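You operate a simulated robot arm through the tools that you are given. There is no shell and no other tool.

Carry out the task below with a simulated robot arm. There is one attempt and no reset: what you move stays moved.

## Task
Drain the air line, then charge it until the compressor cuts out.
Fine: at the control panel: air switch off, drain valve open till the gauge reads zero, valve shut, switch on, press start once; it cuts out at 8 bar.

It is judged by the outcome, as a careful person would: the job done as asked, and still so three seconds after it is handed in. It fails if anything else is knocked over, pushed out of place, dropped, spilled or broken.

## Robot
A 6-joint arm with a fingered hand, fixed in place. Base frame: the origin is at the foot of the arm, x ahead of it, y to its left, z up. Lengths are in m, angles in degrees, forces in N, time in s.
With the tool pointing down near the work surface it reaches from about 0.14 to 0.68 m from the base axis. Its first joint turns from -115.0 to 115.0 degrees. Payload 4 kg.
Tool frame: the origin (TCP) lies between the finger pads and is the grasp point; the fingertips stand 0.026 m ahead of it; z points along the fingers, y is the line along which they close. Largest opening 0.132 m; the body of the gripper starts 0.073 m behind the TCP. The gripper is a hand of 4 fingers: y runs from the thumb to the fingers, the wrist lies at [0, 0, -0.239] in the tool frame, and closing takes about 1.5 s.
Orientation is that of the tool frame in the base frame, as a unit quaternion [w, x, y, z]. With the fingers straight down and closing along the base's y, the tool's x points along the base's -x, its y along +y and its z along -z.

## Interface
- The arm moves only by the tool play_rows. Its argument "series" is a list of rows, each an object of numbers (a shift or turn left out is 0, a gripper value left out holds the last): "x", "y", "z": the shift along the base's x, y, z in units of 30 mm (1.0 is 30 mm); "rx", "ry", "rz": the turn, a rotation vector about the base's x, y, z in units of 5 degrees (1.0 is 5 degrees); "fingers": the finger opening in m, from 0 to 0.132. In form: [{"x": .., "y": .., "z": .., "rx": .., "ry": .., "rz": .., "fingers": ..}, ...]. A call has 1 to 20 rows; each row shifts and turns the commanded pose from where the row before left it. A call with a number of a shift or a turn outside -1 to 1 is refused whole. A row lasts 0.2 s, in which the tool goes at most 0.05 m and 8.6 degrees; a call with a longer step from one row to the next is refused whole, and so is a gripper value outside its range. A pose out of reach is approached as far as the arm can. The call stops where the force on the tool passes 40 N (or 10 N more than at its start, if that is more) or the arm is blocked; 0.2 s more then pass. The fingers move at their own pace (about 0.153 m/s each) and stop on an object; they squeeze with about 22 N. The grip force told is the motor's: it shows also when the fingers shut on nothing. Time passes only in rows, and 0.2 s behind the last, so rows that do not move let the fingers close. The reply holds the time, the measured pose of the TCP, the force on the tool along the base axes, the opening and the grip force, in the units named above and with some noise, with the torque about the TCP (base axes, N m) and any sound that the robot's microphone picked up.
- Cameras (640 x 400 px; columns grow to the right, rows downward): "scene" is fixed at [0.2194, -0.501, 1.3783]; the picture's right is [0.94, -0.35, 0.00], its down [-0.28, -0.74, -0.61] and it looks along [0.21, 0.57, -0.79] (base axes); focal length 214 px, centre (320, 200). "wrist" rides on the gripper at [0.068, 0.002, -0.097] in the tool frame; the picture's right is [-0.03, 1.00, 0.00], its down [-0.82, -0.02, -0.58] and it looks along [-0.58, -0.01, 0.82] (tool axes); focal length 270 px, centre (320, 200). There is no depth. A picture from a camera that has moved, and an enlarged one, comes with that camera's place and axes in the base frame and with its lens.
- get_image(camera): a new picture of that camera. No time passes.
- lift_body(by): slides the trunk up (or, below 0, down) by that many m; the arm rides with it, the base frame stays. It gives what a move gives, with no picture.
- hand_shape(shape): the hand has 4 fingers and takes this shape, open, in about a second: jaw (thumb against the fingers, like two jaws); tri (thumb and two fingers); tip (a fingertip pinch); poke (one finger out to press); point (the index stretched); flat (the hand flat); cup (the hand cupped); fist (a fist). The gripper value then closes the fingers along that shape, each until it touches; the sizes above hold for jaw. It gives what a move gives, with no picture.
- close_up(camera, box): a new picture of the part [left, top, right, bottom] of that camera's present view, enlarged. No time passes.
- finish_job(): hands the job in; it is judged then, once.

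Nothing tells you positions but the pictures and the camera data. Unless the task says otherwise, let go and move clear before handing in.

The tools are called after "Call:" by a JSON object that holds its "name" and its "arguments". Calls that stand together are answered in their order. play_rows: Moves the arm, as the interface text tells. Its arguments: {"type":"object","properties":{"series":{"type":"array"}},"required":["series"]} The other tools are called the same way: lift_body (by) slides the trunk up or down; hand_shape (shape) gives the hand a shape; get_image (camera) takes a picture; close_up (camera, box) takes an enlarged picture of a part of a camera's view; finish_job () hands the job in.

At the start:

```text
time: 0.0
tcp_pos: [0.3614, 0.2052, 1.1541]
ee_rot: [-0.001, -0.001, 1.0, 0.0]
force: [0.4, 0.5, -0.3]
torque: [-0.03, 0.03, -0.01]
finger_gap: 0.1319
gripper_force: 0.0
shape: jaw
trunk travel left (down, up): [-0.8, 0.19]
```

scene: 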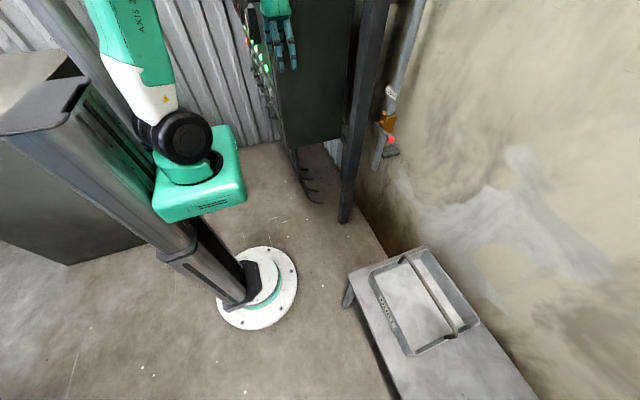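
wrist: 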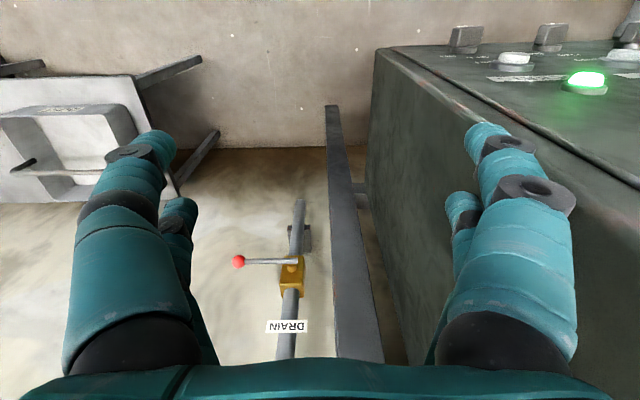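

I see a dark cabinet (control panel) with lit buttons on a face, and a pipe with a yellow drain valve with a red-tipped lever. I'll take enlarged pictures first to find where things are.

Call:
{"name": "close_up", "arguments": {"camera": "scene", "box": [220, 0, 420, 125]}}

Call:
{"name": "close_up", "arguments": {"camera": "wrist", "box": [380, 0, 640, 162]}}

Call:
{"name": "close_up", "arguments": {"camera": "wrist", "box": [200, 180, 400, 380]}}

Call:
{"name": "close_up", "arguments": {"camera": "scene", "box": [220, 0, 320, 100]}}

```text
3.20 times, centred on (320, 62) of scene
camera zoom: at [0.2194, -0.501, 1.3783], right [0.94, -0.35, 0.0], down [-0.28, -0.74, -0.61], along [0.21, 0.57, -0.79], focal length 686 px, centre (320, 640)
```

zoom: 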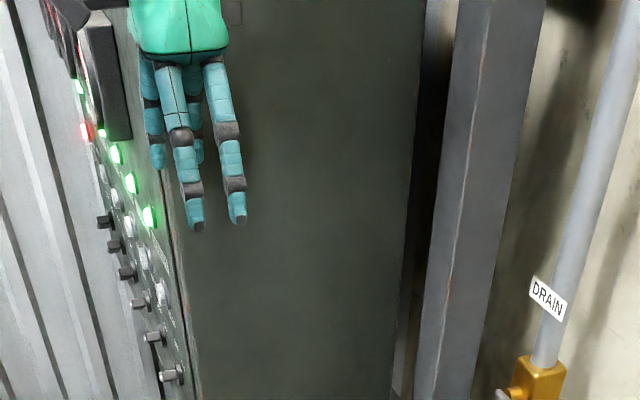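

```text
2.46 times, centred on (510, 81) of wrist
camera zoom: at [0.2928, 0.2065, 1.2509], right [0.02, 1.0, 0.0], down [0.82, -0.02, 0.58], along [0.58, -0.01, -0.82], focal length 665 px, centre (-148, 493)
```

zoom: 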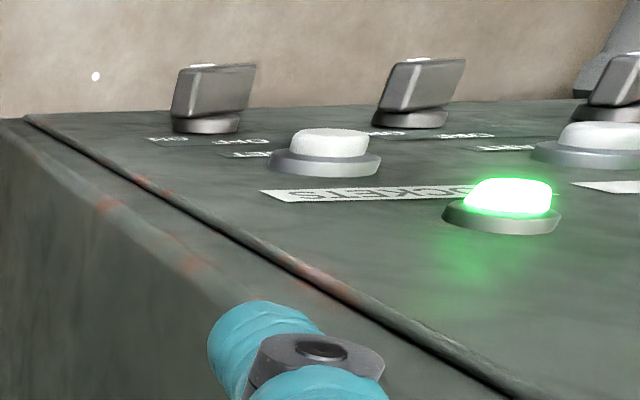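

```text
2.00 times, centred on (300, 280) of wrist
camera zoom: at [0.2928, 0.2065, 1.2509], right [0.02, 1.0, 0.0], down [0.82, -0.02, 0.58], along [0.58, -0.01, -0.82], focal length 541 px, centre (360, 40)
```

zoom: 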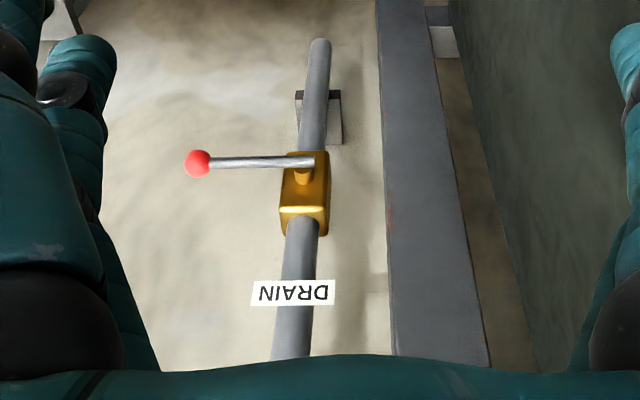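

```text
4.00 times, centred on (270, 50) of scene
camera zoom: at [0.2194, -0.501, 1.3783], right [0.94, -0.35, 0.0], down [-0.28, -0.74, -0.61], along [0.21, 0.57, -0.79], focal length 858 px, centre (520, 800)
```

zoom: 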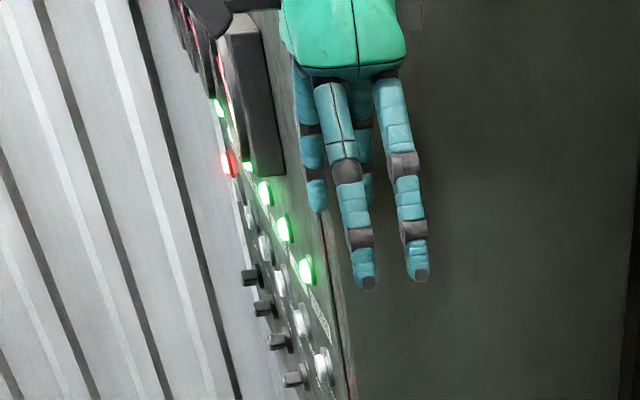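

The panel face looks to be a vertical plane near x≈0.34 facing −x, with lamps around y≈0.41, z≈1.04. The drain lever ball is near (0.70, 0.035, 0.88) with its pivot near (0.75, 0.14, 0.87). I'll back the hand off and tilt it so the wrist camera faces the panel.

Call:
{"name": "play_rows", "arguments": {"series": [{"x": -1}, {"x": -1}, {"x": -1}, {"x": -1}, {"x": -1}, {"x": -1}, {"x": -1}]}}

Call:
{"name": "get_image", "arguments": {"camera": "scene"}}

Call:
{"name": "get_image", "arguments": {"camera": "wrist"}}

```text
time: 1.6
tcp_pos: [0.1509, 0.2047, 1.1534]
ee_rot: [0.0, -0.001, 1.0, 0.0]
force: [-0.3, 0.1, -0.1]
torque: [-0.02, 0.01, -0.03]
finger_gap: 0.1319
gripper_force: 0.1
shape: jaw
trunk travel left (down, up): [-0.8, 0.19]
```

```text
taken
```

scene: 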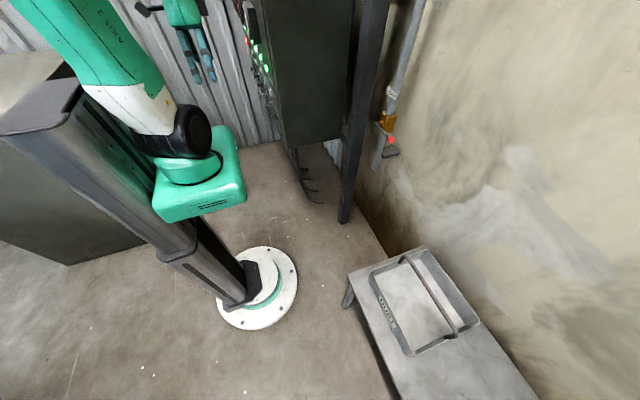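

```text
taken
camera wrist: at [0.0815, 0.2058, 1.2508], right [0.02, 1.0, 0.0], down [0.82, -0.02, 0.58], along [0.58, -0.01, -0.82], focal length 270 px, centre (320, 200)
```

wrist: 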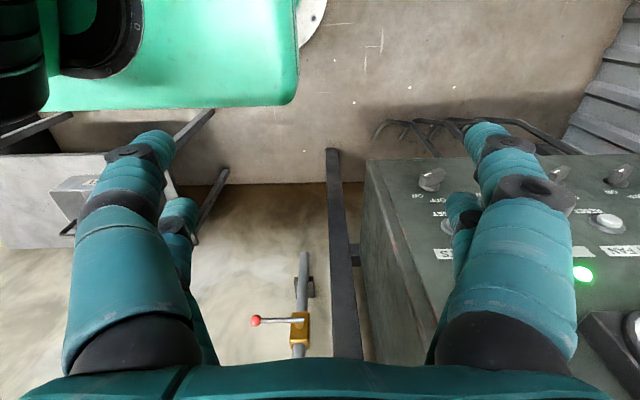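

The panel's knobs, white buttons and lamps are coming into view. I'll move left along y and tilt the hand forward so the camera looks at the panel squarely.

Call:
{"name": "play_rows", "arguments": {"series": [{"y": 1, "ry": -1, "x": -0.3}, {"y": 1, "ry": -1, "x": -0.3}, {"y": 1, "ry": -1, "x": -0.3}, {"y": 1, "ry": -1, "x": -0.3}, {"y": 1, "ry": -1}, {"y": 1, "ry": -1}, {"y": 1, "ry": -1}, {"y": 1, "ry": -1}, {"y": 1, "ry": -1}]}}

Call:
{"name": "get_image", "arguments": {"camera": "scene"}}

Call:
{"name": "get_image", "arguments": {"camera": "wrist"}}

```text
time: 3.6
tcp_pos: [0.1152, 0.4753, 1.1536]
ee_rot: [0.384, -0.001, 0.923, -0.001]
force: [-1.0, 0.3, 0.0]
torque: [-0.01, -0.02, 0.03]
finger_gap: 0.1318
gripper_force: 0.2
shape: jaw
trunk travel left (down, up): [-0.8, 0.19]
```

```text
taken
```

scene: 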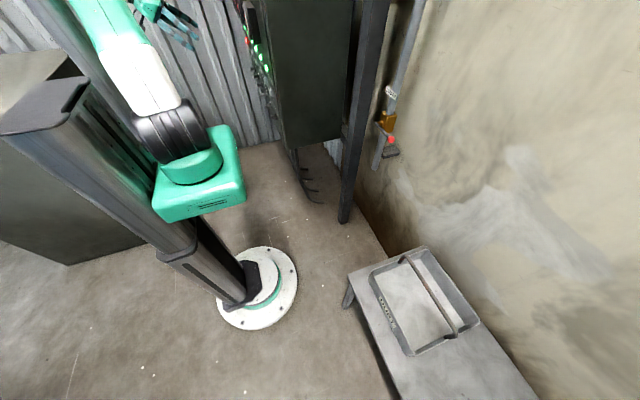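

```text
taken
camera wrist: at [-0.0021, 0.4772, 1.1742], right [0.02, 1.0, 0.02], down [0.17, -0.02, 0.99], along [0.99, -0.01, -0.17], focal length 270 px, centre (320, 200)
```

wrist: 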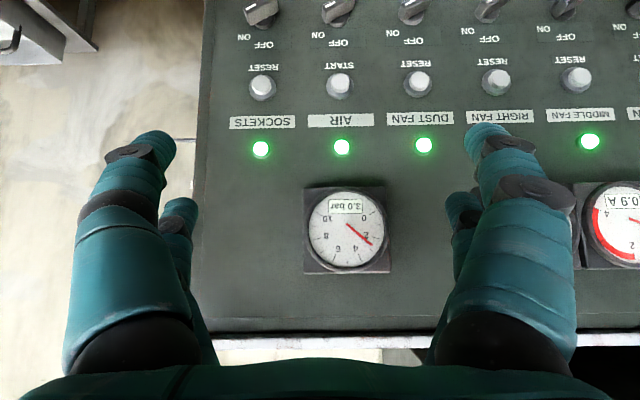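

The panel is well seen (upside down): the AIR column is the second from the right-hand edge, with a lamp, START button, OFF/ON switch below and a gauge at 3.0 bar above. I'll enlarge to read the switch.

Call:
{"name": "close_up", "arguments": {"camera": "wrist", "box": [220, 0, 460, 150]}}

Call:
{"name": "close_up", "arguments": {"camera": "wrist", "box": [280, 170, 420, 290]}}

```text
2.67 times, centred on (340, 75) of wrist
camera zoom: at [-0.0021, 0.4772, 1.1742], right [0.02, 1.0, 0.02], down [0.17, -0.02, 0.99], along [0.99, -0.01, -0.17], focal length 721 px, centre (267, 533)
```

zoom: 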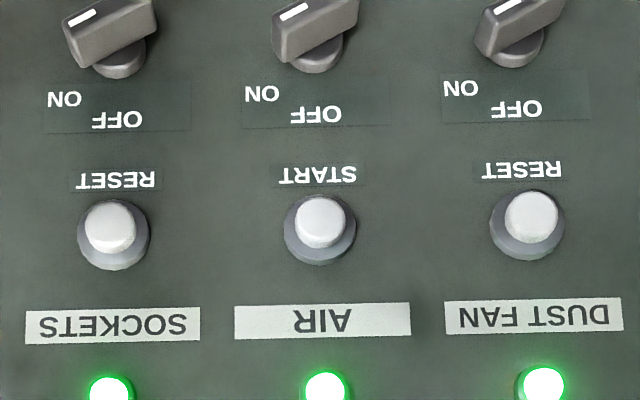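

```text
3.33 times, centred on (350, 230) of wrist
camera zoom: at [-0.0021, 0.4772, 1.1742], right [0.02, 1.0, 0.02], down [0.17, -0.02, 0.99], along [0.99, -0.01, -0.17], focal length 901 px, centre (220, 100)
```

zoom: 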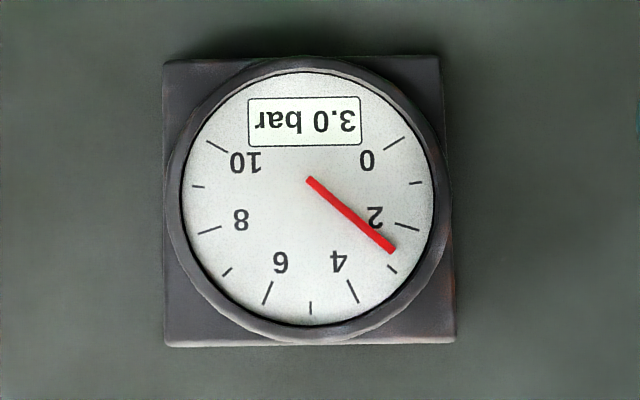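

The gauge reads 3.0 bar and all lamps are green. I'll lower the hand to see the switches fully.

Call:
{"name": "play_rows", "arguments": {"series": [{"z": -1}, {"z": -1}, {"z": -1}, {"z": -1}, {"z": -1}]}}

Call:
{"name": "get_image", "arguments": {"camera": "wrist"}}

Call:
{"name": "close_up", "arguments": {"camera": "wrist", "box": [220, 60, 460, 210]}}

Call:
{"name": "get_image", "arguments": {"camera": "scene"}}

```text
time: 4.8
tcp_pos: [0.1167, 0.4754, 1.0032]
ee_rot: [0.383, -0.002, 0.924, 0.0]
force: [-0.4, -0.1, -0.1]
torque: [0.03, 0.01, 0.02]
finger_gap: 0.1318
gripper_force: 0.1
shape: jaw
trunk travel left (down, up): [-0.8, 0.19]
```

```text
taken
camera wrist: at [-0.0012, 0.4766, 1.0232], right [0.02, 1.0, 0.02], down [0.17, -0.02, 0.99], along [0.99, -0.01, -0.17], focal length 270 px, centre (320, 200)
```

wrist: 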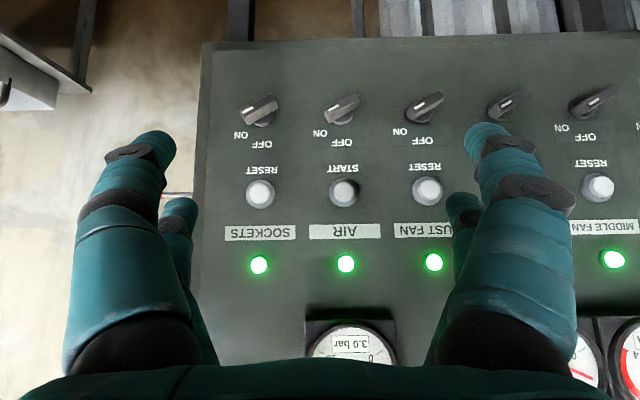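

```text
2.67 times, centred on (340, 135) of wrist
camera zoom: at [-0.0012, 0.4766, 1.0232], right [0.02, 1.0, 0.02], down [0.17, -0.02, 0.99], along [0.99, -0.01, -0.17], focal length 721 px, centre (267, 373)
```

zoom: 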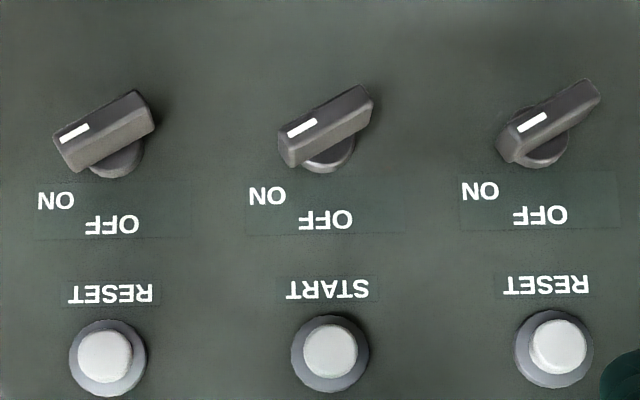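

```text
taken
```

scene: 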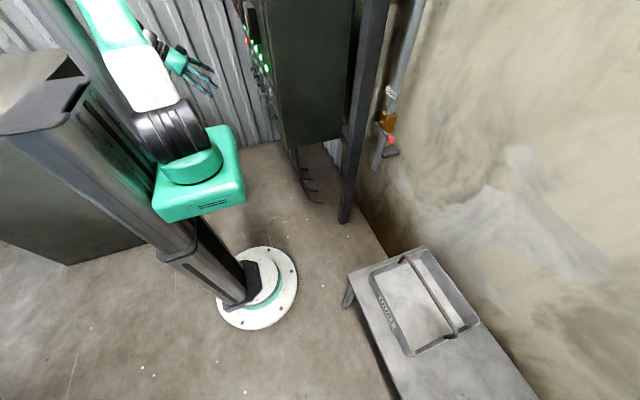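

The AIR switch is a bar knob at about (0.30, 0.506, 0.86) with its pointer at ON, and OFF is straight up, so it needs a counter-clockwise turn of about 60°. START is at about (0.325, 0.503, 0.96). I'll bring the hand level, pointing at the panel in front of the AIR switch.

Call:
{"name": "play_rows", "arguments": {"series": [{"ry": -1, "x": 0.3, "z": -0.5, "y": 0.1, "fingers": 0.08}, {"ry": -1, "x": 0.3, "z": -0.5, "y": 0.1}, {"ry": -1, "x": 0.3, "z": -0.5, "y": 0.1}, {"ry": -1, "x": 0.3, "z": -0.5, "y": 0.1}, {"ry": -1, "x": 0.2, "z": -0.5, "y": 0.1}, {"ry": -1, "x": 0.2, "z": -0.5, "y": 0.1}, {"ry": -1, "x": 0.2, "z": -0.5, "y": 0.1}, {"ry": -1, "x": 0.1, "z": -0.5, "y": 0.1}, {"ry": -1, "x": 0.1, "z": -0.5, "y": 0.1}]}}

Call:
{"name": "get_image", "arguments": {"camera": "wrist"}}

Call:
{"name": "get_image", "arguments": {"camera": "scene"}}

```text
time: 6.8
tcp_pos: [0.1756, 0.5022, 0.8691]
ee_rot: [0.707, 0.0, 0.707, 0.0]
force: [0.3, -0.2, -0.8]
torque: [0.02, 0.04, 0.0]
finger_gap: 0.0804
gripper_force: 0.0
shape: jaw
trunk travel left (down, up): [-0.8, 0.19]
```

```text
taken
camera wrist: at [0.0789, 0.5037, 0.8004], right [0.0, 1.0, 0.02], down [-0.58, -0.02, 0.81], along [0.82, -0.01, 0.58], focal length 270 px, centre (320, 200)
```

wrist: 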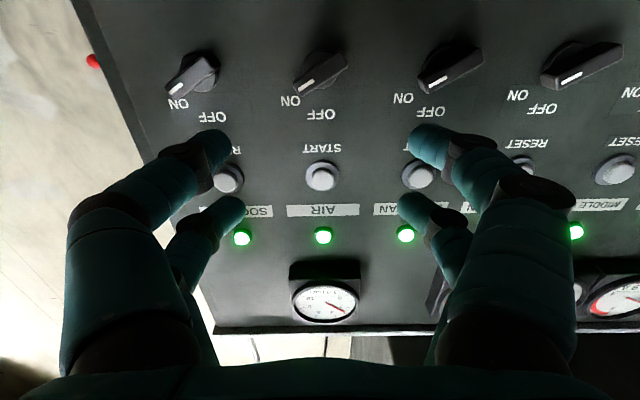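

```text
taken
```

scene: 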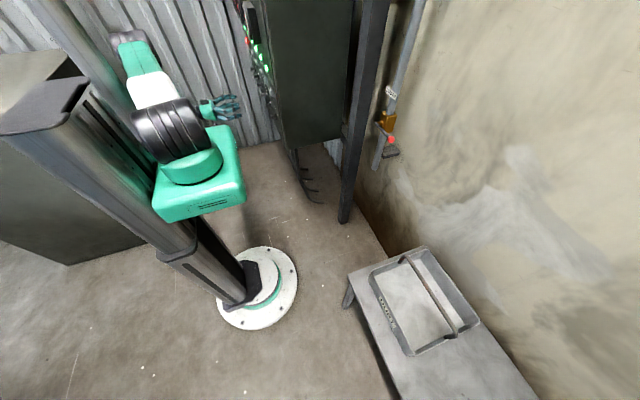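

The hand points at the panel in front of the AIR switch. I'll enlarge the switch to fix its position and angle.

Call:
{"name": "close_up", "arguments": {"camera": "wrist", "box": [260, 20, 390, 120]}}

Call:
{"name": "close_up", "arguments": {"camera": "scene", "box": [240, 30, 300, 110]}}

Call:
{"name": "close_up", "arguments": {"camera": "scene", "box": [190, 50, 310, 130]}}

```text
4.00 times, centred on (325, 70) of wrist
camera zoom: at [0.0789, 0.5037, 0.8004], right [0.0, 1.0, 0.02], down [-0.58, -0.02, 0.81], along [0.82, -0.01, 0.58], focal length 1081 px, centre (300, 720)
```

zoom: 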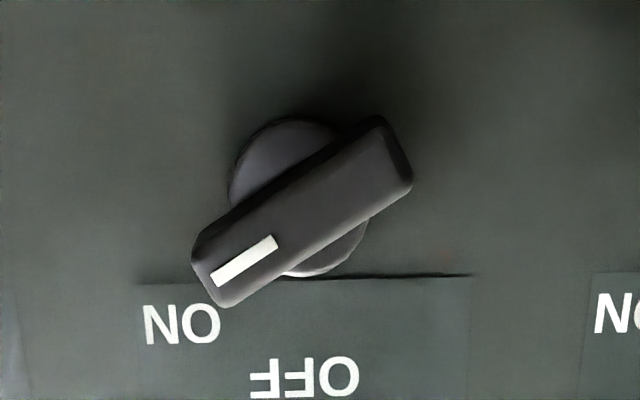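

```text
5.00 times, centred on (270, 70) of scene
camera zoom: at [0.2194, -0.501, 1.3783], right [0.94, -0.35, 0.0], down [-0.28, -0.74, -0.61], along [0.21, 0.57, -0.79], focal length 1072 px, centre (570, 850)
```

zoom: 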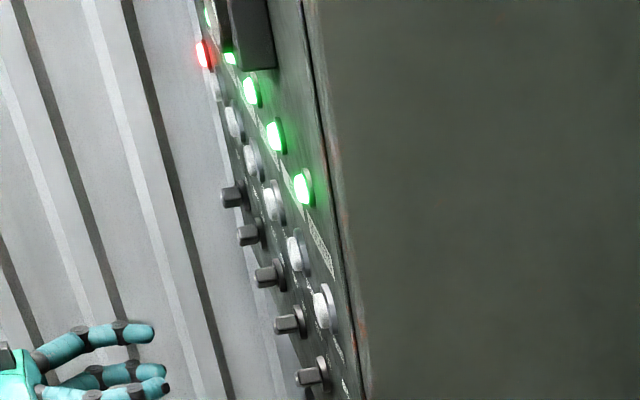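

```text
5.00 times, centred on (250, 90) of scene
camera zoom: at [0.2194, -0.501, 1.3783], right [0.94, -0.35, 0.0], down [-0.28, -0.74, -0.61], along [0.21, 0.57, -0.79], focal length 1072 px, centre (670, 750)
```

zoom: 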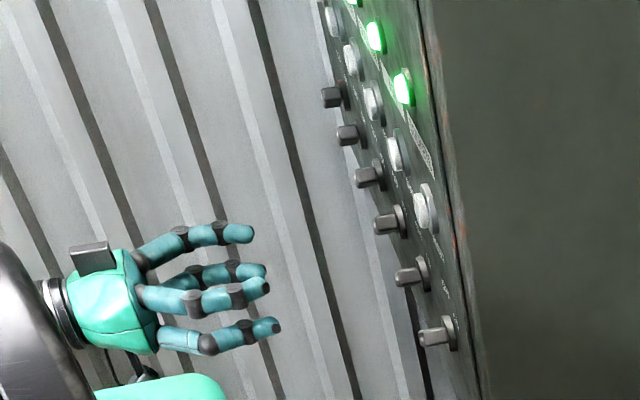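

The AIR switch bar is centred at about (0.3175, 0.504, 0.844), 45 mm long and 60° right of vertical. I'll roll the hand 60° so the fingers close across the bar and line up on its axis.

Call:
{"name": "play_rows", "arguments": {"series": [{"rx": 1, "z": -0.07}, {"rx": 1, "z": -0.07}, {"rx": 1, "z": -0.07}, {"rx": 1, "z": -0.07}, {"rx": 1, "z": -0.07}, {"rx": 1, "z": -0.07}, {"rx": 1, "z": -0.07}, {"rx": 1, "z": -0.07}, {"rx": 1, "z": -0.07}, {"rx": 1, "z": -0.07}, {"rx": 1, "z": -0.07}, {"rx": 1, "z": -0.07, "y": 0.06, "fingers": 0.07}, {}]}}

Call:
{"name": "get_image", "arguments": {"camera": "wrist"}}

Call:
{"name": "get_image", "arguments": {"camera": "scene"}}

```text
time: 9.6
tcp_pos: [0.1752, 0.5038, 0.8441]
ee_rot: [0.612, 0.353, 0.612, 0.354]
force: [0.0, -0.2, 0.0]
torque: [0.01, -0.04, -0.06]
finger_gap: 0.0705
gripper_force: 0.0
shape: jaw
trunk travel left (down, up): [-0.8, 0.19]
```

```text
taken
camera wrist: at [0.079, 0.5644, 0.8106], right [0.0, 0.48, 0.88], down [-0.58, -0.72, 0.39], along [0.82, -0.51, 0.28], focal length 270 px, centre (320, 200)
```

wrist: 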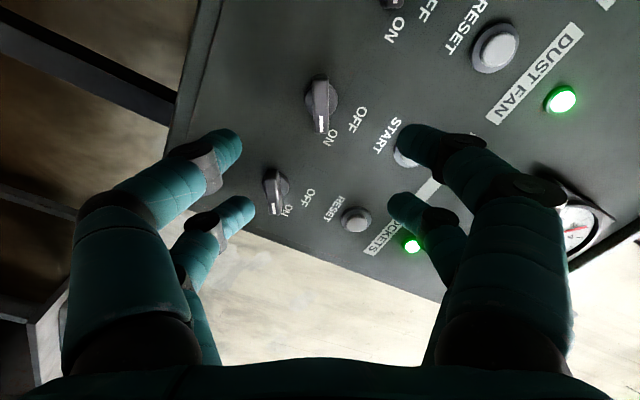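

```text
taken
```

scene: 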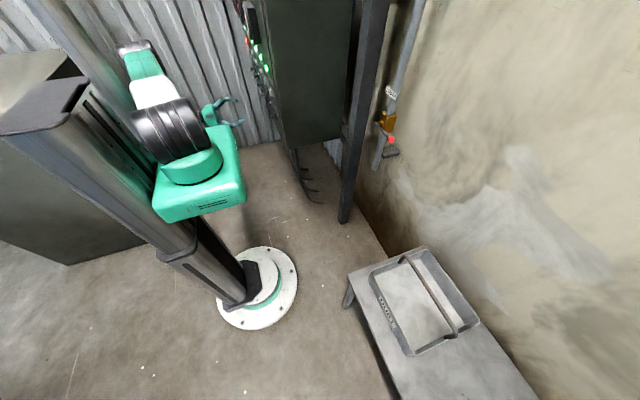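

The bar now stands square to the finger-closing line in the picture. I'll advance most of the way and check alignment.

Call:
{"name": "play_rows", "arguments": {"series": [{"x": 1}, {"x": 1}, {"x": 0.9}, {}]}}

Call:
{"name": "get_image", "arguments": {"camera": "wrist"}}

Call:
{"name": "close_up", "arguments": {"camera": "scene", "box": [200, 50, 320, 130]}}

```text
time: 10.6
tcp_pos: [0.2626, 0.5039, 0.8437]
ee_rot: [0.613, 0.353, 0.612, 0.353]
force: [0.2, 0.1, 0.3]
torque: [0.02, 0.02, -0.01]
finger_gap: 0.0703
gripper_force: 0.0
shape: jaw
trunk travel left (down, up): [-0.8, 0.19]
```

```text
taken
camera wrist: at [0.1655, 0.5636, 0.8107], right [0.0, 0.48, 0.88], down [-0.58, -0.72, 0.39], along [0.82, -0.51, 0.28], focal length 270 px, centre (320, 200)
```

wrist: 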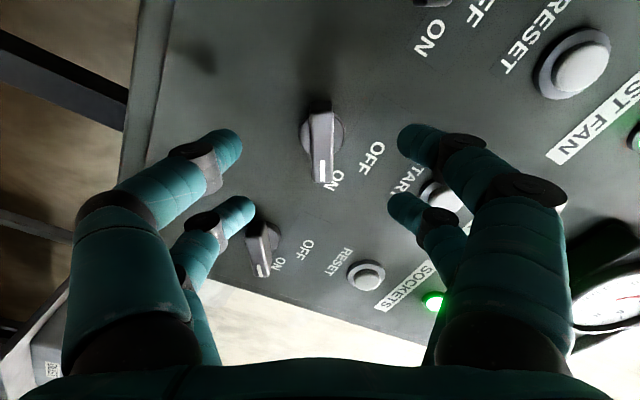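

```text
5.00 times, centred on (260, 90) of scene
camera zoom: at [0.2194, -0.501, 1.3783], right [0.94, -0.35, 0.0], down [-0.28, -0.74, -0.61], along [0.21, 0.57, -0.79], focal length 1072 px, centre (620, 750)
```

zoom: 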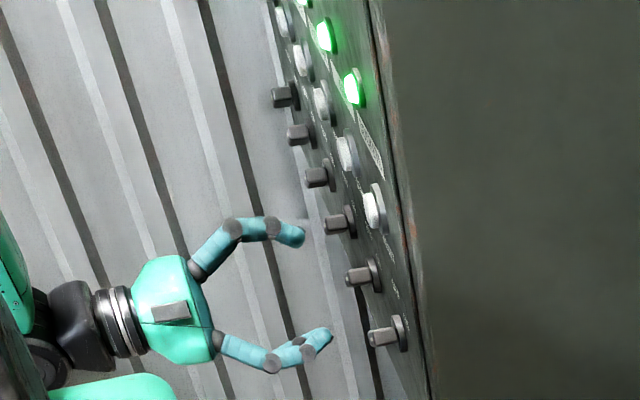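

Alignment is good: the bar sits midway between the fingers. I'll go in 45 mm and close on the bar.

Call:
{"name": "play_rows", "arguments": {"series": [{"x": 0.75}, {"x": 0.75}, {}]}}

Call:
{"name": "get_image", "arguments": {"camera": "wrist"}}

Call:
{"name": "close_up", "arguments": {"camera": "scene", "box": [200, 50, 320, 130]}}

```text
time: 11.4
tcp_pos: [0.3075, 0.5035, 0.8435]
ee_rot: [0.613, 0.353, 0.613, 0.353]
force: [-0.2, 0.3, 0.9]
torque: [0.02, 0.02, -0.01]
finger_gap: 0.0705
gripper_force: 0.0
shape: jaw
trunk travel left (down, up): [-0.8, 0.19]
```

```text
taken
camera wrist: at [0.2097, 0.5631, 0.811], right [0.0, 0.48, 0.88], down [-0.58, -0.72, 0.39], along [0.82, -0.51, 0.28], focal length 270 px, centre (320, 200)
```

wrist: 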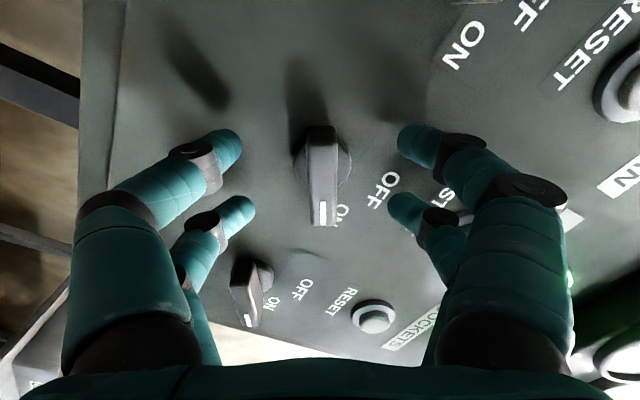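

```text
5.00 times, centred on (260, 90) of scene
camera zoom: at [0.2194, -0.501, 1.3783], right [0.94, -0.35, 0.0], down [-0.28, -0.74, -0.61], along [0.21, 0.57, -0.79], focal length 1072 px, centre (620, 750)
```

zoom: 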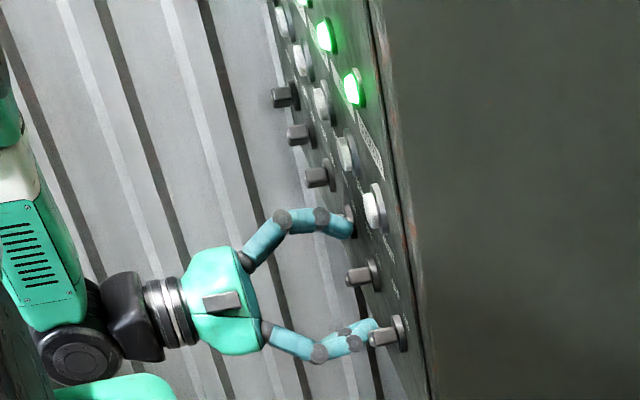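

The fingers bracket the AIR switch without contact. I'll close on it now.

Call:
{"name": "play_rows", "arguments": {"series": [{"fingers": 0.04}, {"fingers": 0.02}, {"fingers": 0.005}, {"fingers": 0.0}, {}, {}, {}, {}]}}

Call:
{"name": "get_image", "arguments": {"camera": "wrist"}}

```text
time: 13.2
tcp_pos: [0.3066, 0.5031, 0.8436]
ee_rot: [0.613, 0.353, 0.613, 0.353]
force: [4.3, 1.3, 2.3]
torque: [0.02, -0.03, 0.09]
finger_gap: 0.0075
gripper_force: 21.4
shape: jaw
trunk travel left (down, up): [-0.8, 0.19]
```

```text
taken
camera wrist: at [0.2099, 0.5631, 0.8111], right [0.0, 0.48, 0.88], down [-0.58, -0.72, 0.39], along [0.82, -0.51, 0.28], focal length 270 px, centre (320, 200)
```

wrist: 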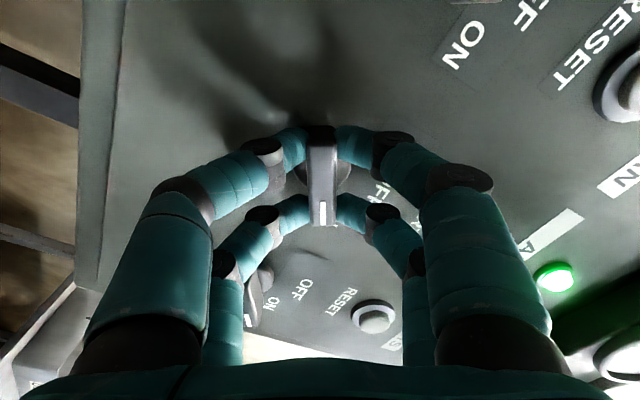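

The fingers hold the bar firmly. I'll turn it counter-clockwise in stages, watching the torque.

Call:
{"name": "play_rows", "arguments": {"series": [{"rx": -1}, {"rx": -1}, {"rx": -1}, {"rx": -1}, {"rx": -1}, {"rx": -1}]}}

Call:
{"name": "get_image", "arguments": {"camera": "wrist"}}

```text
time: 14.6
tcp_pos: [0.3077, 0.5018, 0.8434]
ee_rot: [0.683, 0.183, 0.683, 0.183]
force: [-3.0, -7.4, 2.0]
torque: [0.04, 0.0, -0.12]
finger_gap: 0.0073
gripper_force: 22.2
shape: jaw
trunk travel left (down, up): [-0.8, 0.19]
```

```text
taken
camera wrist: at [0.2102, 0.5384, 0.7855], right [0.0, 0.85, 0.52], down [-0.58, -0.42, 0.7], along [0.82, -0.3, 0.49], focal length 270 px, centre (320, 200)
```

wrist: 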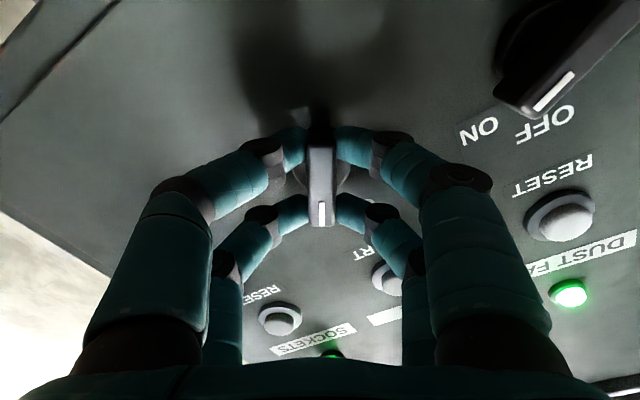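

The switch turns with the hand. I'll continue to the OFF position.

Call:
{"name": "play_rows", "arguments": {"series": [{"rx": -1, "y": -0.03}, {"rx": -1}, {"rx": -1}, {"rx": -1}]}}

Call:
{"name": "get_image", "arguments": {"camera": "wrist"}}

```text
time: 15.6
tcp_pos: [0.3073, 0.5026, 0.8441]
ee_rot: [0.705, 0.061, 0.704, 0.06]
force: [-4.9, -7.9, 0.8]
torque: [0.02, 0.02, -0.14]
finger_gap: 0.0073
gripper_force: 21.9
shape: jaw
trunk travel left (down, up): [-0.8, 0.19]
```

```text
taken
camera wrist: at [0.2103, 0.5158, 0.7771], right [0.0, 0.98, 0.2], down [-0.58, -0.16, 0.8], along [0.82, -0.11, 0.57], focal length 270 px, centre (320, 200)
```

wrist: 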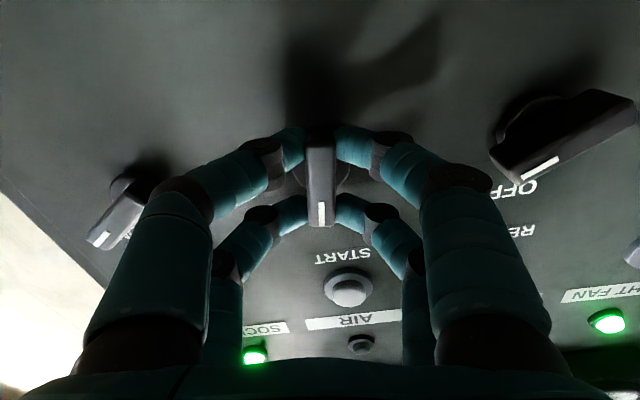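

The AIR lamp has gone out while the others stay green. I'll finish the last 10° to the OFF detent.

Call:
{"name": "play_rows", "arguments": {"series": [{"rx": -1}, {"rx": -1}, {}]}}

Call:
{"name": "get_image", "arguments": {"camera": "wrist"}}

```text
time: 16.4
tcp_pos: [0.3079, 0.5033, 0.8437]
ee_rot: [0.707, -0.001, 0.707, -0.002]
force: [-7.4, -7.6, -3.4]
torque: [-0.02, 0.1, -0.17]
finger_gap: 0.0072
gripper_force: 22.1
shape: jaw
trunk travel left (down, up): [-0.8, 0.19]
```

```text
taken
camera wrist: at [0.2103, 0.5039, 0.7762], right [0.0, 1.0, 0.02], down [-0.58, -0.02, 0.82], along [0.82, -0.01, 0.58], focal length 270 px, centre (320, 200)
```

wrist: 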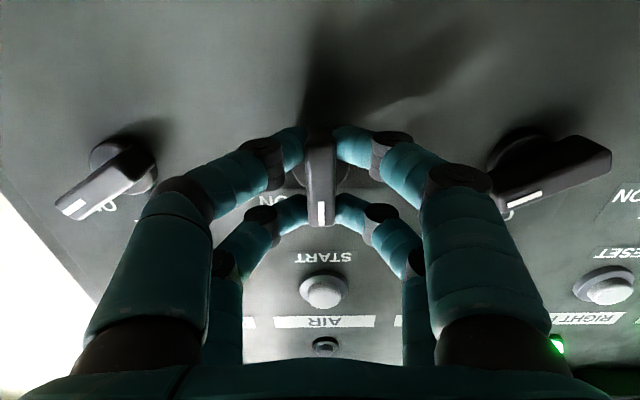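

The switch is at OFF. I'll release and back straight out, then look.

Call:
{"name": "play_rows", "arguments": {"series": [{"fingers": 0.045}, {"fingers": 0.05}, {}, {"x": -1}, {"x": -1}, {"x": -1}, {"x": -1}, {"x": -1}, {}]}}

Call:
{"name": "get_image", "arguments": {"camera": "wrist"}}

Call:
{"name": "get_image", "arguments": {"camera": "scene"}}

```text
time: 18.4
tcp_pos: [0.1562, 0.5025, 0.843]
ee_rot: [0.707, -0.001, 0.707, -0.001]
force: [-0.1, 0.1, 0.4]
torque: [0.0, -0.02, 0.01]
finger_gap: 0.0498
gripper_force: 0.1
shape: jaw
trunk travel left (down, up): [-0.8, 0.19]
```

```text
taken
camera wrist: at [0.0596, 0.5041, 0.7746], right [0.0, 1.0, 0.02], down [-0.58, -0.02, 0.82], along [0.82, -0.01, 0.58], focal length 270 px, centre (320, 200)
```

wrist: 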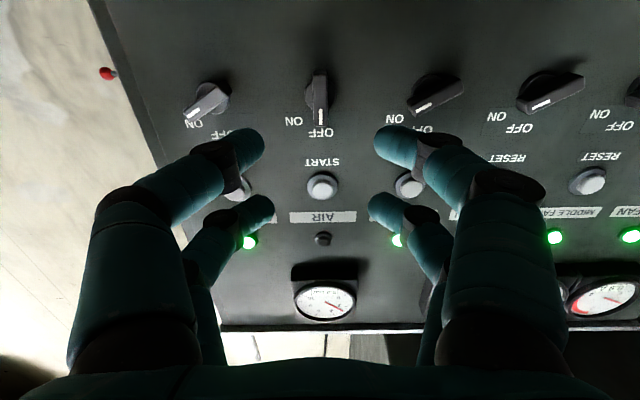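

```text
taken
```

scene: 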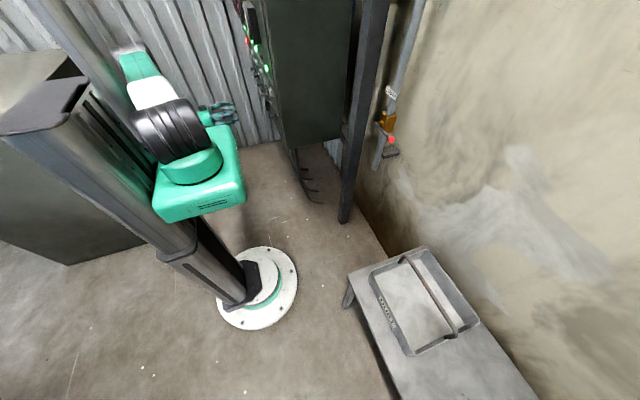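

AIR is at OFF, lamp out, gauge still near 3 bar. Next is the drain valve; I'll retrace the safe path back, raising and tilting the hand down, then swing past the panel corner.

Call:
{"name": "play_rows", "arguments": {"series": [{"ry": 1, "z": 0.9, "x": -0.1}, {"ry": 1, "z": 0.9, "x": -0.1}, {"ry": 1, "z": 0.9, "x": -0.1}, {"ry": 1, "z": 0.9, "x": -0.1}, {"ry": 1, "z": 0.9, "x": -0.1}, {"ry": 1, "z": 0.9, "x": -0.1}, {"ry": 1, "z": 0.9, "x": -0.1}, {"ry": 1, "z": 0.9, "x": -0.1}, {"ry": 1, "z": 0.9, "x": -0.1}, {"ry": 1, "z": 0.9, "x": -0.1}, {"ry": 1, "z": 0.9, "x": -0.1}, {}]}}

Call:
{"name": "get_image", "arguments": {"camera": "wrist"}}

```text
time: 21.0
tcp_pos: [0.1254, 0.5043, 1.1393]
ee_rot: [0.301, -0.001, 0.954, 0.0]
force: [-0.4, -0.5, -0.6]
torque: [-0.01, 0.0, 0.03]
finger_gap: 0.0497
gripper_force: 0.0
shape: jaw
trunk travel left (down, up): [-0.8, 0.19]
```

```text
taken
camera wrist: at [0.0127, 0.5055, 1.1804], right [0.02, 1.0, 0.01], down [0.34, -0.02, 0.94], along [0.94, -0.01, -0.34], focal length 270 px, centre (320, 200)
```

wrist: 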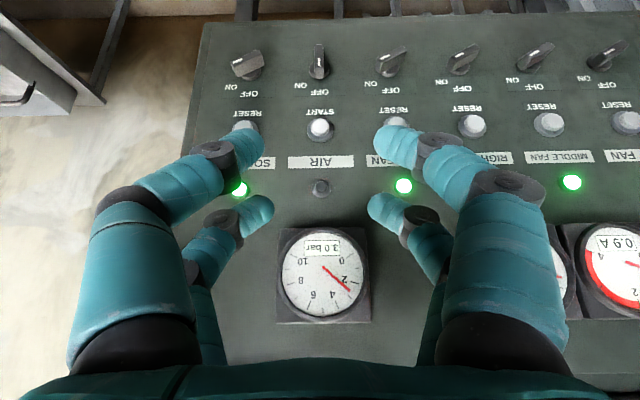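

The gauge reads 3.0 bar with AIR off. I'll swing the hand clear of the panel's side.

Call:
{"name": "play_rows", "arguments": {"series": [{"ry": 1, "y": -1}, {"ry": 1, "y": -1}, {"ry": 1, "y": -1}, {"ry": 1, "y": -1}, {"ry": 1, "y": -1}, {"ry": 1, "y": -1}, {"ry": 1, "y": -1}, {"y": -1, "x": 0.3}, {"y": -1, "x": 0.3}, {"y": -1, "x": 0.3}, {"x": 1}, {"x": 1}, {"x": 1}, {"x": 1}, {"x": 1, "y": -0.5}, {"x": 1, "y": -0.5}, {"x": 1, "y": -0.5}, {"x": 1, "y": -0.5}, {"y": -1}, {"y": -1}]}}

Call:
{"name": "get_image", "arguments": {"camera": "wrist"}}

Call:
{"name": "get_image", "arguments": {"camera": "scene"}}

```text
time: 25.2
tcp_pos: [0.391, 0.0837, 1.141]
ee_rot: [0.001, -0.001, 1.0, 0.001]
force: [0.2, -0.3, -0.4]
torque: [0.01, 0.0, 0.0]
finger_gap: 0.0498
gripper_force: 0.0
shape: jaw
trunk travel left (down, up): [-0.8, 0.19]
```

```text
taken
camera wrist: at [0.3225, 0.085, 1.237], right [0.02, 1.0, 0.0], down [0.82, -0.02, 0.58], along [0.58, -0.01, -0.82], focal length 270 px, centre (320, 200)
```

wrist: 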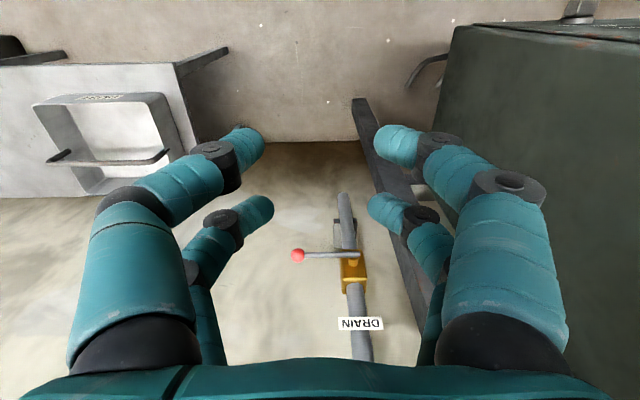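

```text
taken
```

scene: 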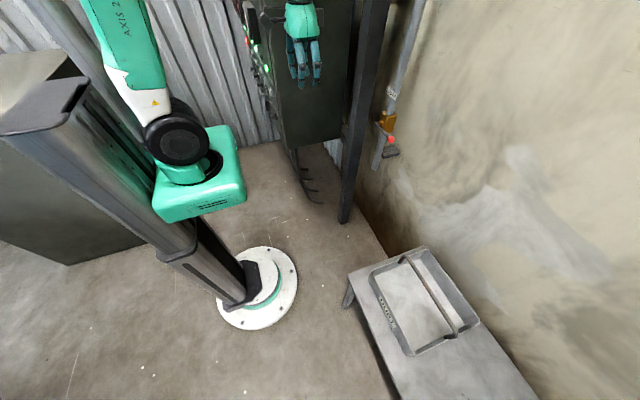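

The valve and lever are ahead. I'll lower and tilt the hand so the camera faces the valve squarely.

Call:
{"name": "play_rows", "arguments": {"series": [{"ry": -1, "z": -0.7}, {"ry": -1, "z": -0.7}, {"ry": -1, "z": -0.7}, {"ry": -1, "z": -0.7}, {"ry": -1, "z": -0.7}, {"ry": -1, "z": -0.7}, {"ry": -1, "z": -0.7}, {"ry": -1, "z": -0.7}, {"ry": -1, "z": -0.7, "fingers": 0.08}, {}, {}]}}

Call:
{"name": "get_image", "arguments": {"camera": "wrist"}}

Call:
{"name": "get_image", "arguments": {"camera": "scene"}}

Call:
{"name": "close_up", "arguments": {"camera": "scene", "box": [340, 70, 430, 180]}}

```text
time: 27.6
tcp_pos: [0.4622, 0.1044, 1.0057]
ee_rot: [0.355, 0.003, 0.935, -0.012]
force: [0.2, -0.3, 0.3]
torque: [0.0, 0.04, -0.01]
finger_gap: 0.0793
gripper_force: 0.1
shape: jaw
out of reach, approached as far as the arm can: row 6, 7, 8, 9
trunk travel left (down, up): [-0.8, 0.19]
```

```text
taken
camera wrist: at [0.3468, 0.1077, 1.0322], right [0.03, 1.0, 0.0], down [0.23, -0.01, 0.97], along [0.97, -0.03, -0.23], focal length 270 px, centre (320, 200)
```

wrist: 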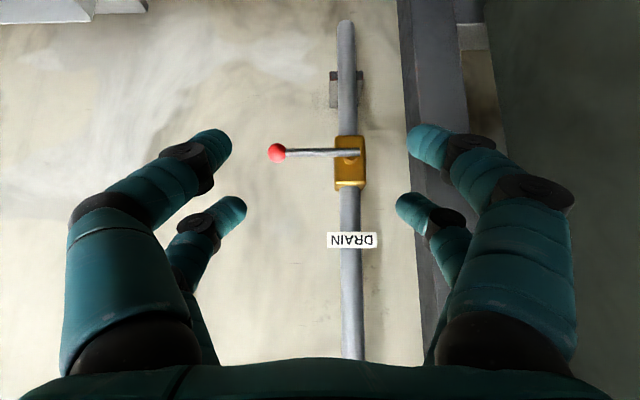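

```text
taken
```

scene: 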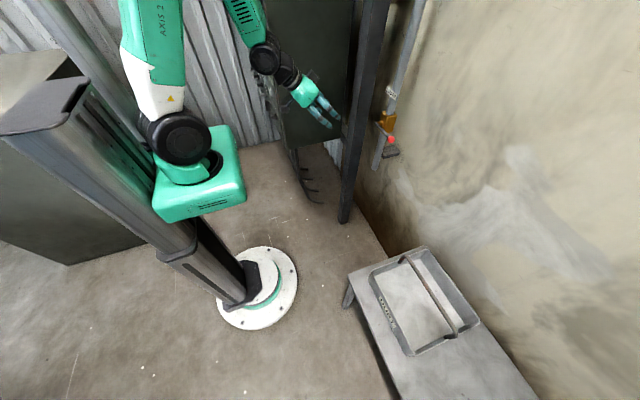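

```text
3.64 times, centred on (385, 125) of scene
camera zoom: at [0.2194, -0.501, 1.3783], right [0.94, -0.35, 0.0], down [-0.28, -0.74, -0.61], along [0.21, 0.57, -0.79], focal length 780 px, centre (84, 473)
```

zoom: 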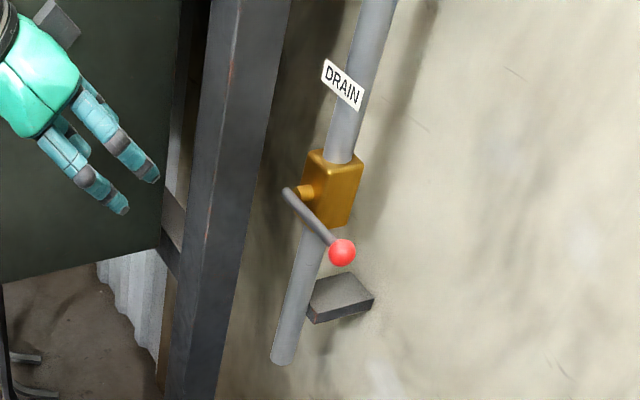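

The lever ball is at about (0.704, 0.036, 0.878), with its pivot at about (0.706, 0.141, 0.876). The lever is square to the pipe, so the valve is shut. The last pose was a bit too close in for the arm, so I'll move outward and check where I am.

Call:
{"name": "play_rows", "arguments": {"series": [{"x": 1}, {"x": 1}, {"x": 1}, {"x": 1}, {}]}}

```text
time: 28.8
tcp_pos: [0.5834, 0.1037, 1.0038]
ee_rot: [0.355, 0.003, 0.935, -0.012]
force: [0.3, -0.1, 0.4]
torque: [0.01, -0.01, -0.03]
finger_gap: 0.0794
gripper_force: 0.0
shape: jaw
trunk travel left (down, up): [-0.8, 0.19]
```

I'm at (0.583, 0.104, 1.004). I'll now level the hand and bring it in front of the lever ball.

Call:
{"name": "play_rows", "arguments": {"series": [{"ry": -0.968, "x": 0.08, "y": -0.227, "z": -0.42}, {"ry": -0.968, "x": 0.08, "y": -0.227, "z": -0.42}, {"ry": -0.968, "x": 0.08, "y": -0.227, "z": -0.42}, {"ry": -0.968, "x": 0.08, "y": -0.227, "z": -0.42}, {"ry": -0.968, "x": 0.08, "y": -0.227, "z": -0.42}, {"ry": -0.968, "x": 0.08, "y": -0.227, "z": -0.42}, {"ry": -0.968, "x": 0.08, "y": -0.227, "z": -0.42}, {"ry": -0.968, "y": -0.227, "z": -0.42}, {"ry": -0.968, "y": -0.227, "z": -0.42}, {"ry": -0.968, "y": -0.227, "z": -0.42, "rz": 0.28}, {}]}}

Call:
{"name": "get_image", "arguments": {"camera": "wrist"}}

Call:
{"name": "get_image", "arguments": {"camera": "scene"}}

```text
time: 31.2
tcp_pos: [0.5892, 0.0722, 0.8809]
ee_rot: [0.708, 0.003, 0.706, -0.005]
force: [0.1, -0.2, 0.1]
torque: [-0.02, 0.02, 0.01]
finger_gap: 0.0796
gripper_force: 0.0
shape: jaw
out of reach, approached as far as the arm can: row 5, 6, 7, 8, 10
trunk travel left (down, up): [-0.8, 0.19]
```

```text
taken
camera wrist: at [0.492, 0.0745, 0.8113], right [0.01, 1.0, 0.02], down [-0.58, -0.01, 0.81], along [0.81, -0.02, 0.58], focal length 270 px, centre (320, 200)
```

wrist: 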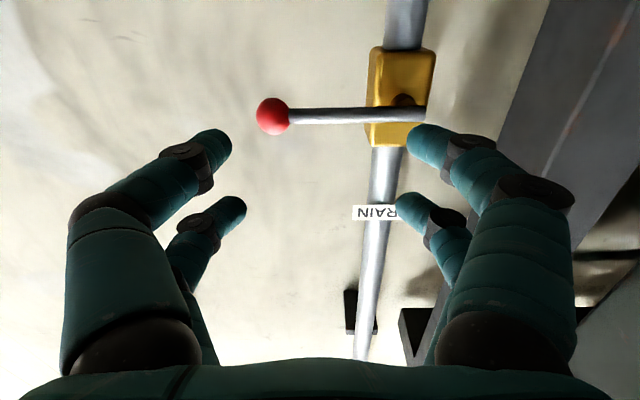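

```text
taken
```

scene: 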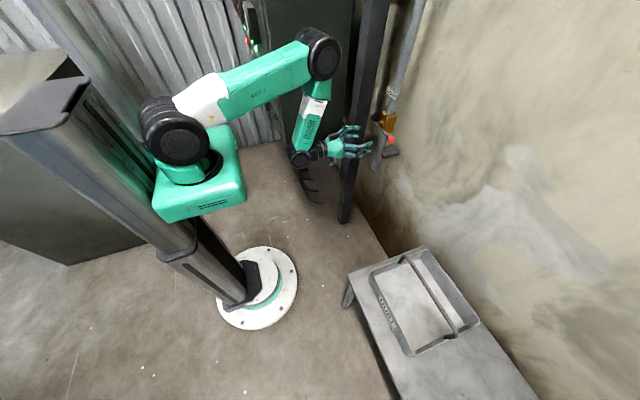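

The lever is right ahead. I'll roll the hand −90° so the fingers close above and below the lever ball, moving in line with it.

Call:
{"name": "play_rows", "arguments": {"series": [{"rx": -1, "x": 0.1, "y": -0.068}, {"rx": -1, "x": 0.1, "y": -0.068}, {"rx": -1, "x": 0.1, "y": -0.068}, {"rx": -1, "x": 0.1, "y": -0.068}, {"rx": -1, "x": 0.1, "y": -0.068}, {"rx": -1, "x": 0.1, "y": -0.068}, {"rx": -1, "x": 0.1, "y": -0.068}, {"rx": -1, "x": 0.1, "y": -0.068}, {"rx": -1, "x": 0.1, "y": -0.068}, {"rx": -1, "y": -0.068}, {"rx": -1, "y": -0.068}, {"rx": -1, "y": -0.068}, {"rx": -1, "y": -0.068}, {"rx": -1, "y": -0.068}, {"rx": -1, "y": -0.068}, {"rx": -1, "y": -0.068}, {"rx": -1, "y": -0.068}, {"rx": -1, "y": -0.068, "fingers": 0.07}, {}]}}

Call:
{"name": "get_image", "arguments": {"camera": "wrist"}}

Call:
{"name": "get_image", "arguments": {"camera": "scene"}}

```text
time: 35.2
tcp_pos: [0.6005, 0.0773, 0.8796]
ee_rot: [-0.496, 0.5, -0.5, 0.503]
force: [0.3, 0.2, 0.6]
torque: [-0.01, 0.04, -0.01]
finger_gap: 0.0707
gripper_force: 0.1
shape: jaw
out of reach, approached as far as the arm can: row 1, 3, 4, 5, 7, 8, 10, 12, 14, 16, 18
trunk travel left (down, up): [-0.8, 0.19]
```

```text
taken
camera wrist: at [0.5031, 0.0099, 0.8784], right [0.0, 0.02, -1.0], down [-0.57, 0.82, 0.02], along [0.82, 0.57, 0.01], focal length 270 px, centre (320, 200)
```

wrist: 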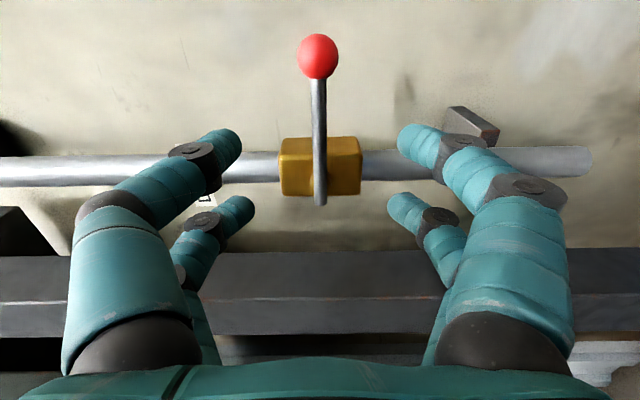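

```text
taken
```

scene: 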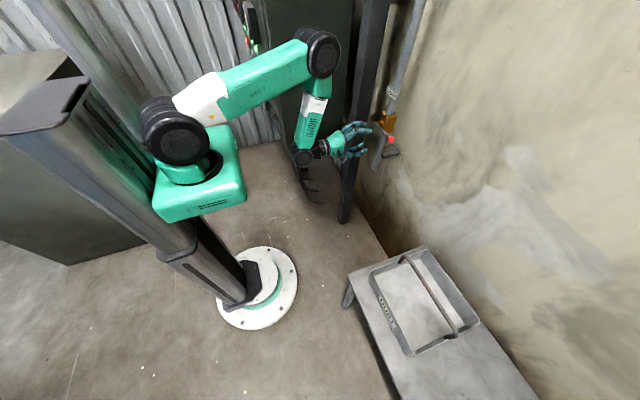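

The roll is done; the arm was at its inner limit there. I'll move forward and right toward the ball.

Call:
{"name": "play_rows", "arguments": {"series": [{"x": 0.6, "y": -0.4}, {"x": 0.6, "y": -0.5}, {"x": 0.3, "y": -0.48}, {}]}}

Call:
{"name": "get_image", "arguments": {"camera": "wrist"}}

```text
time: 36.2
tcp_pos: [0.6288, 0.0864, 0.8785]
ee_rot: [-0.497, 0.499, -0.502, 0.503]
force: [-0.1, 0.6, 0.9]
torque: [-0.02, -0.01, -0.05]
finger_gap: 0.0706
gripper_force: 0.1
shape: jaw
out of reach, approached as far as the arm can: row 1, 2, 3
trunk travel left (down, up): [-0.8, 0.19]
```

```text
taken
camera wrist: at [0.5309, 0.0183, 0.8782], right [0.0, 0.02, -1.0], down [-0.57, 0.82, 0.02], along [0.82, 0.57, 0.01], focal length 270 px, centre (320, 200)
```

wrist: 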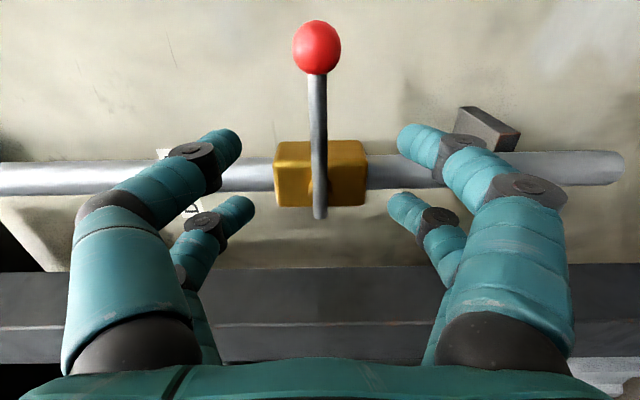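

The arm can't keep the hand square to the wall this far right, but yawing it about 20° to the right should free it. I'll yaw in place and then line up on the ball.

Call:
{"name": "play_rows", "arguments": {"series": [{"rz": -1}, {"rz": -1}, {"rz": -1}, {"rz": -1}, {"y": -0.5}, {"y": -0.5}, {"y": -0.5}, {}]}}

Call:
{"name": "get_image", "arguments": {"camera": "wrist"}}

Call:
{"name": "get_image", "arguments": {"camera": "scene"}}

```text
time: 38.0
tcp_pos: [0.6289, 0.0399, 0.8769]
ee_rot: [-0.404, 0.407, -0.579, 0.579]
force: [0.3, 0.4, -0.3]
torque: [-0.03, 0.0, -0.02]
finger_gap: 0.0704
gripper_force: 0.0
shape: jaw
trunk travel left (down, up): [-0.8, 0.19]
```

```text
taken
camera wrist: at [0.5142, 0.0087, 0.8772], right [0.01, 0.02, -1.0], down [-0.26, 0.96, 0.02], along [0.96, 0.26, 0.01], focal length 270 px, centre (320, 200)
```

wrist: 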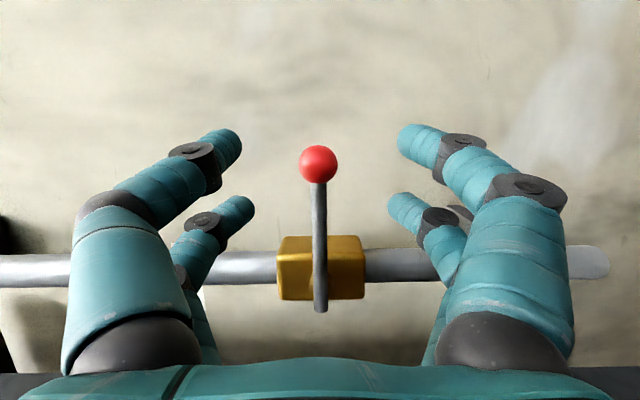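

```text
taken
```

scene: 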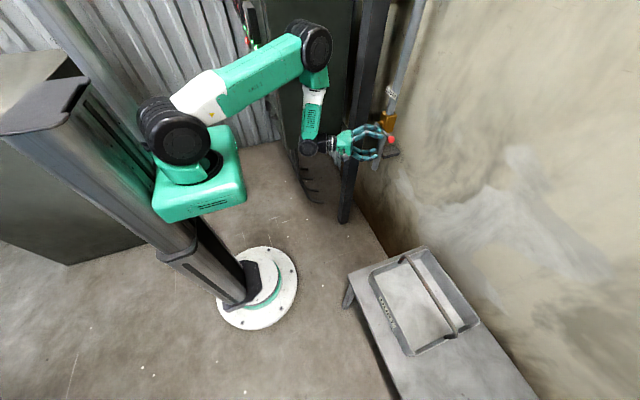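

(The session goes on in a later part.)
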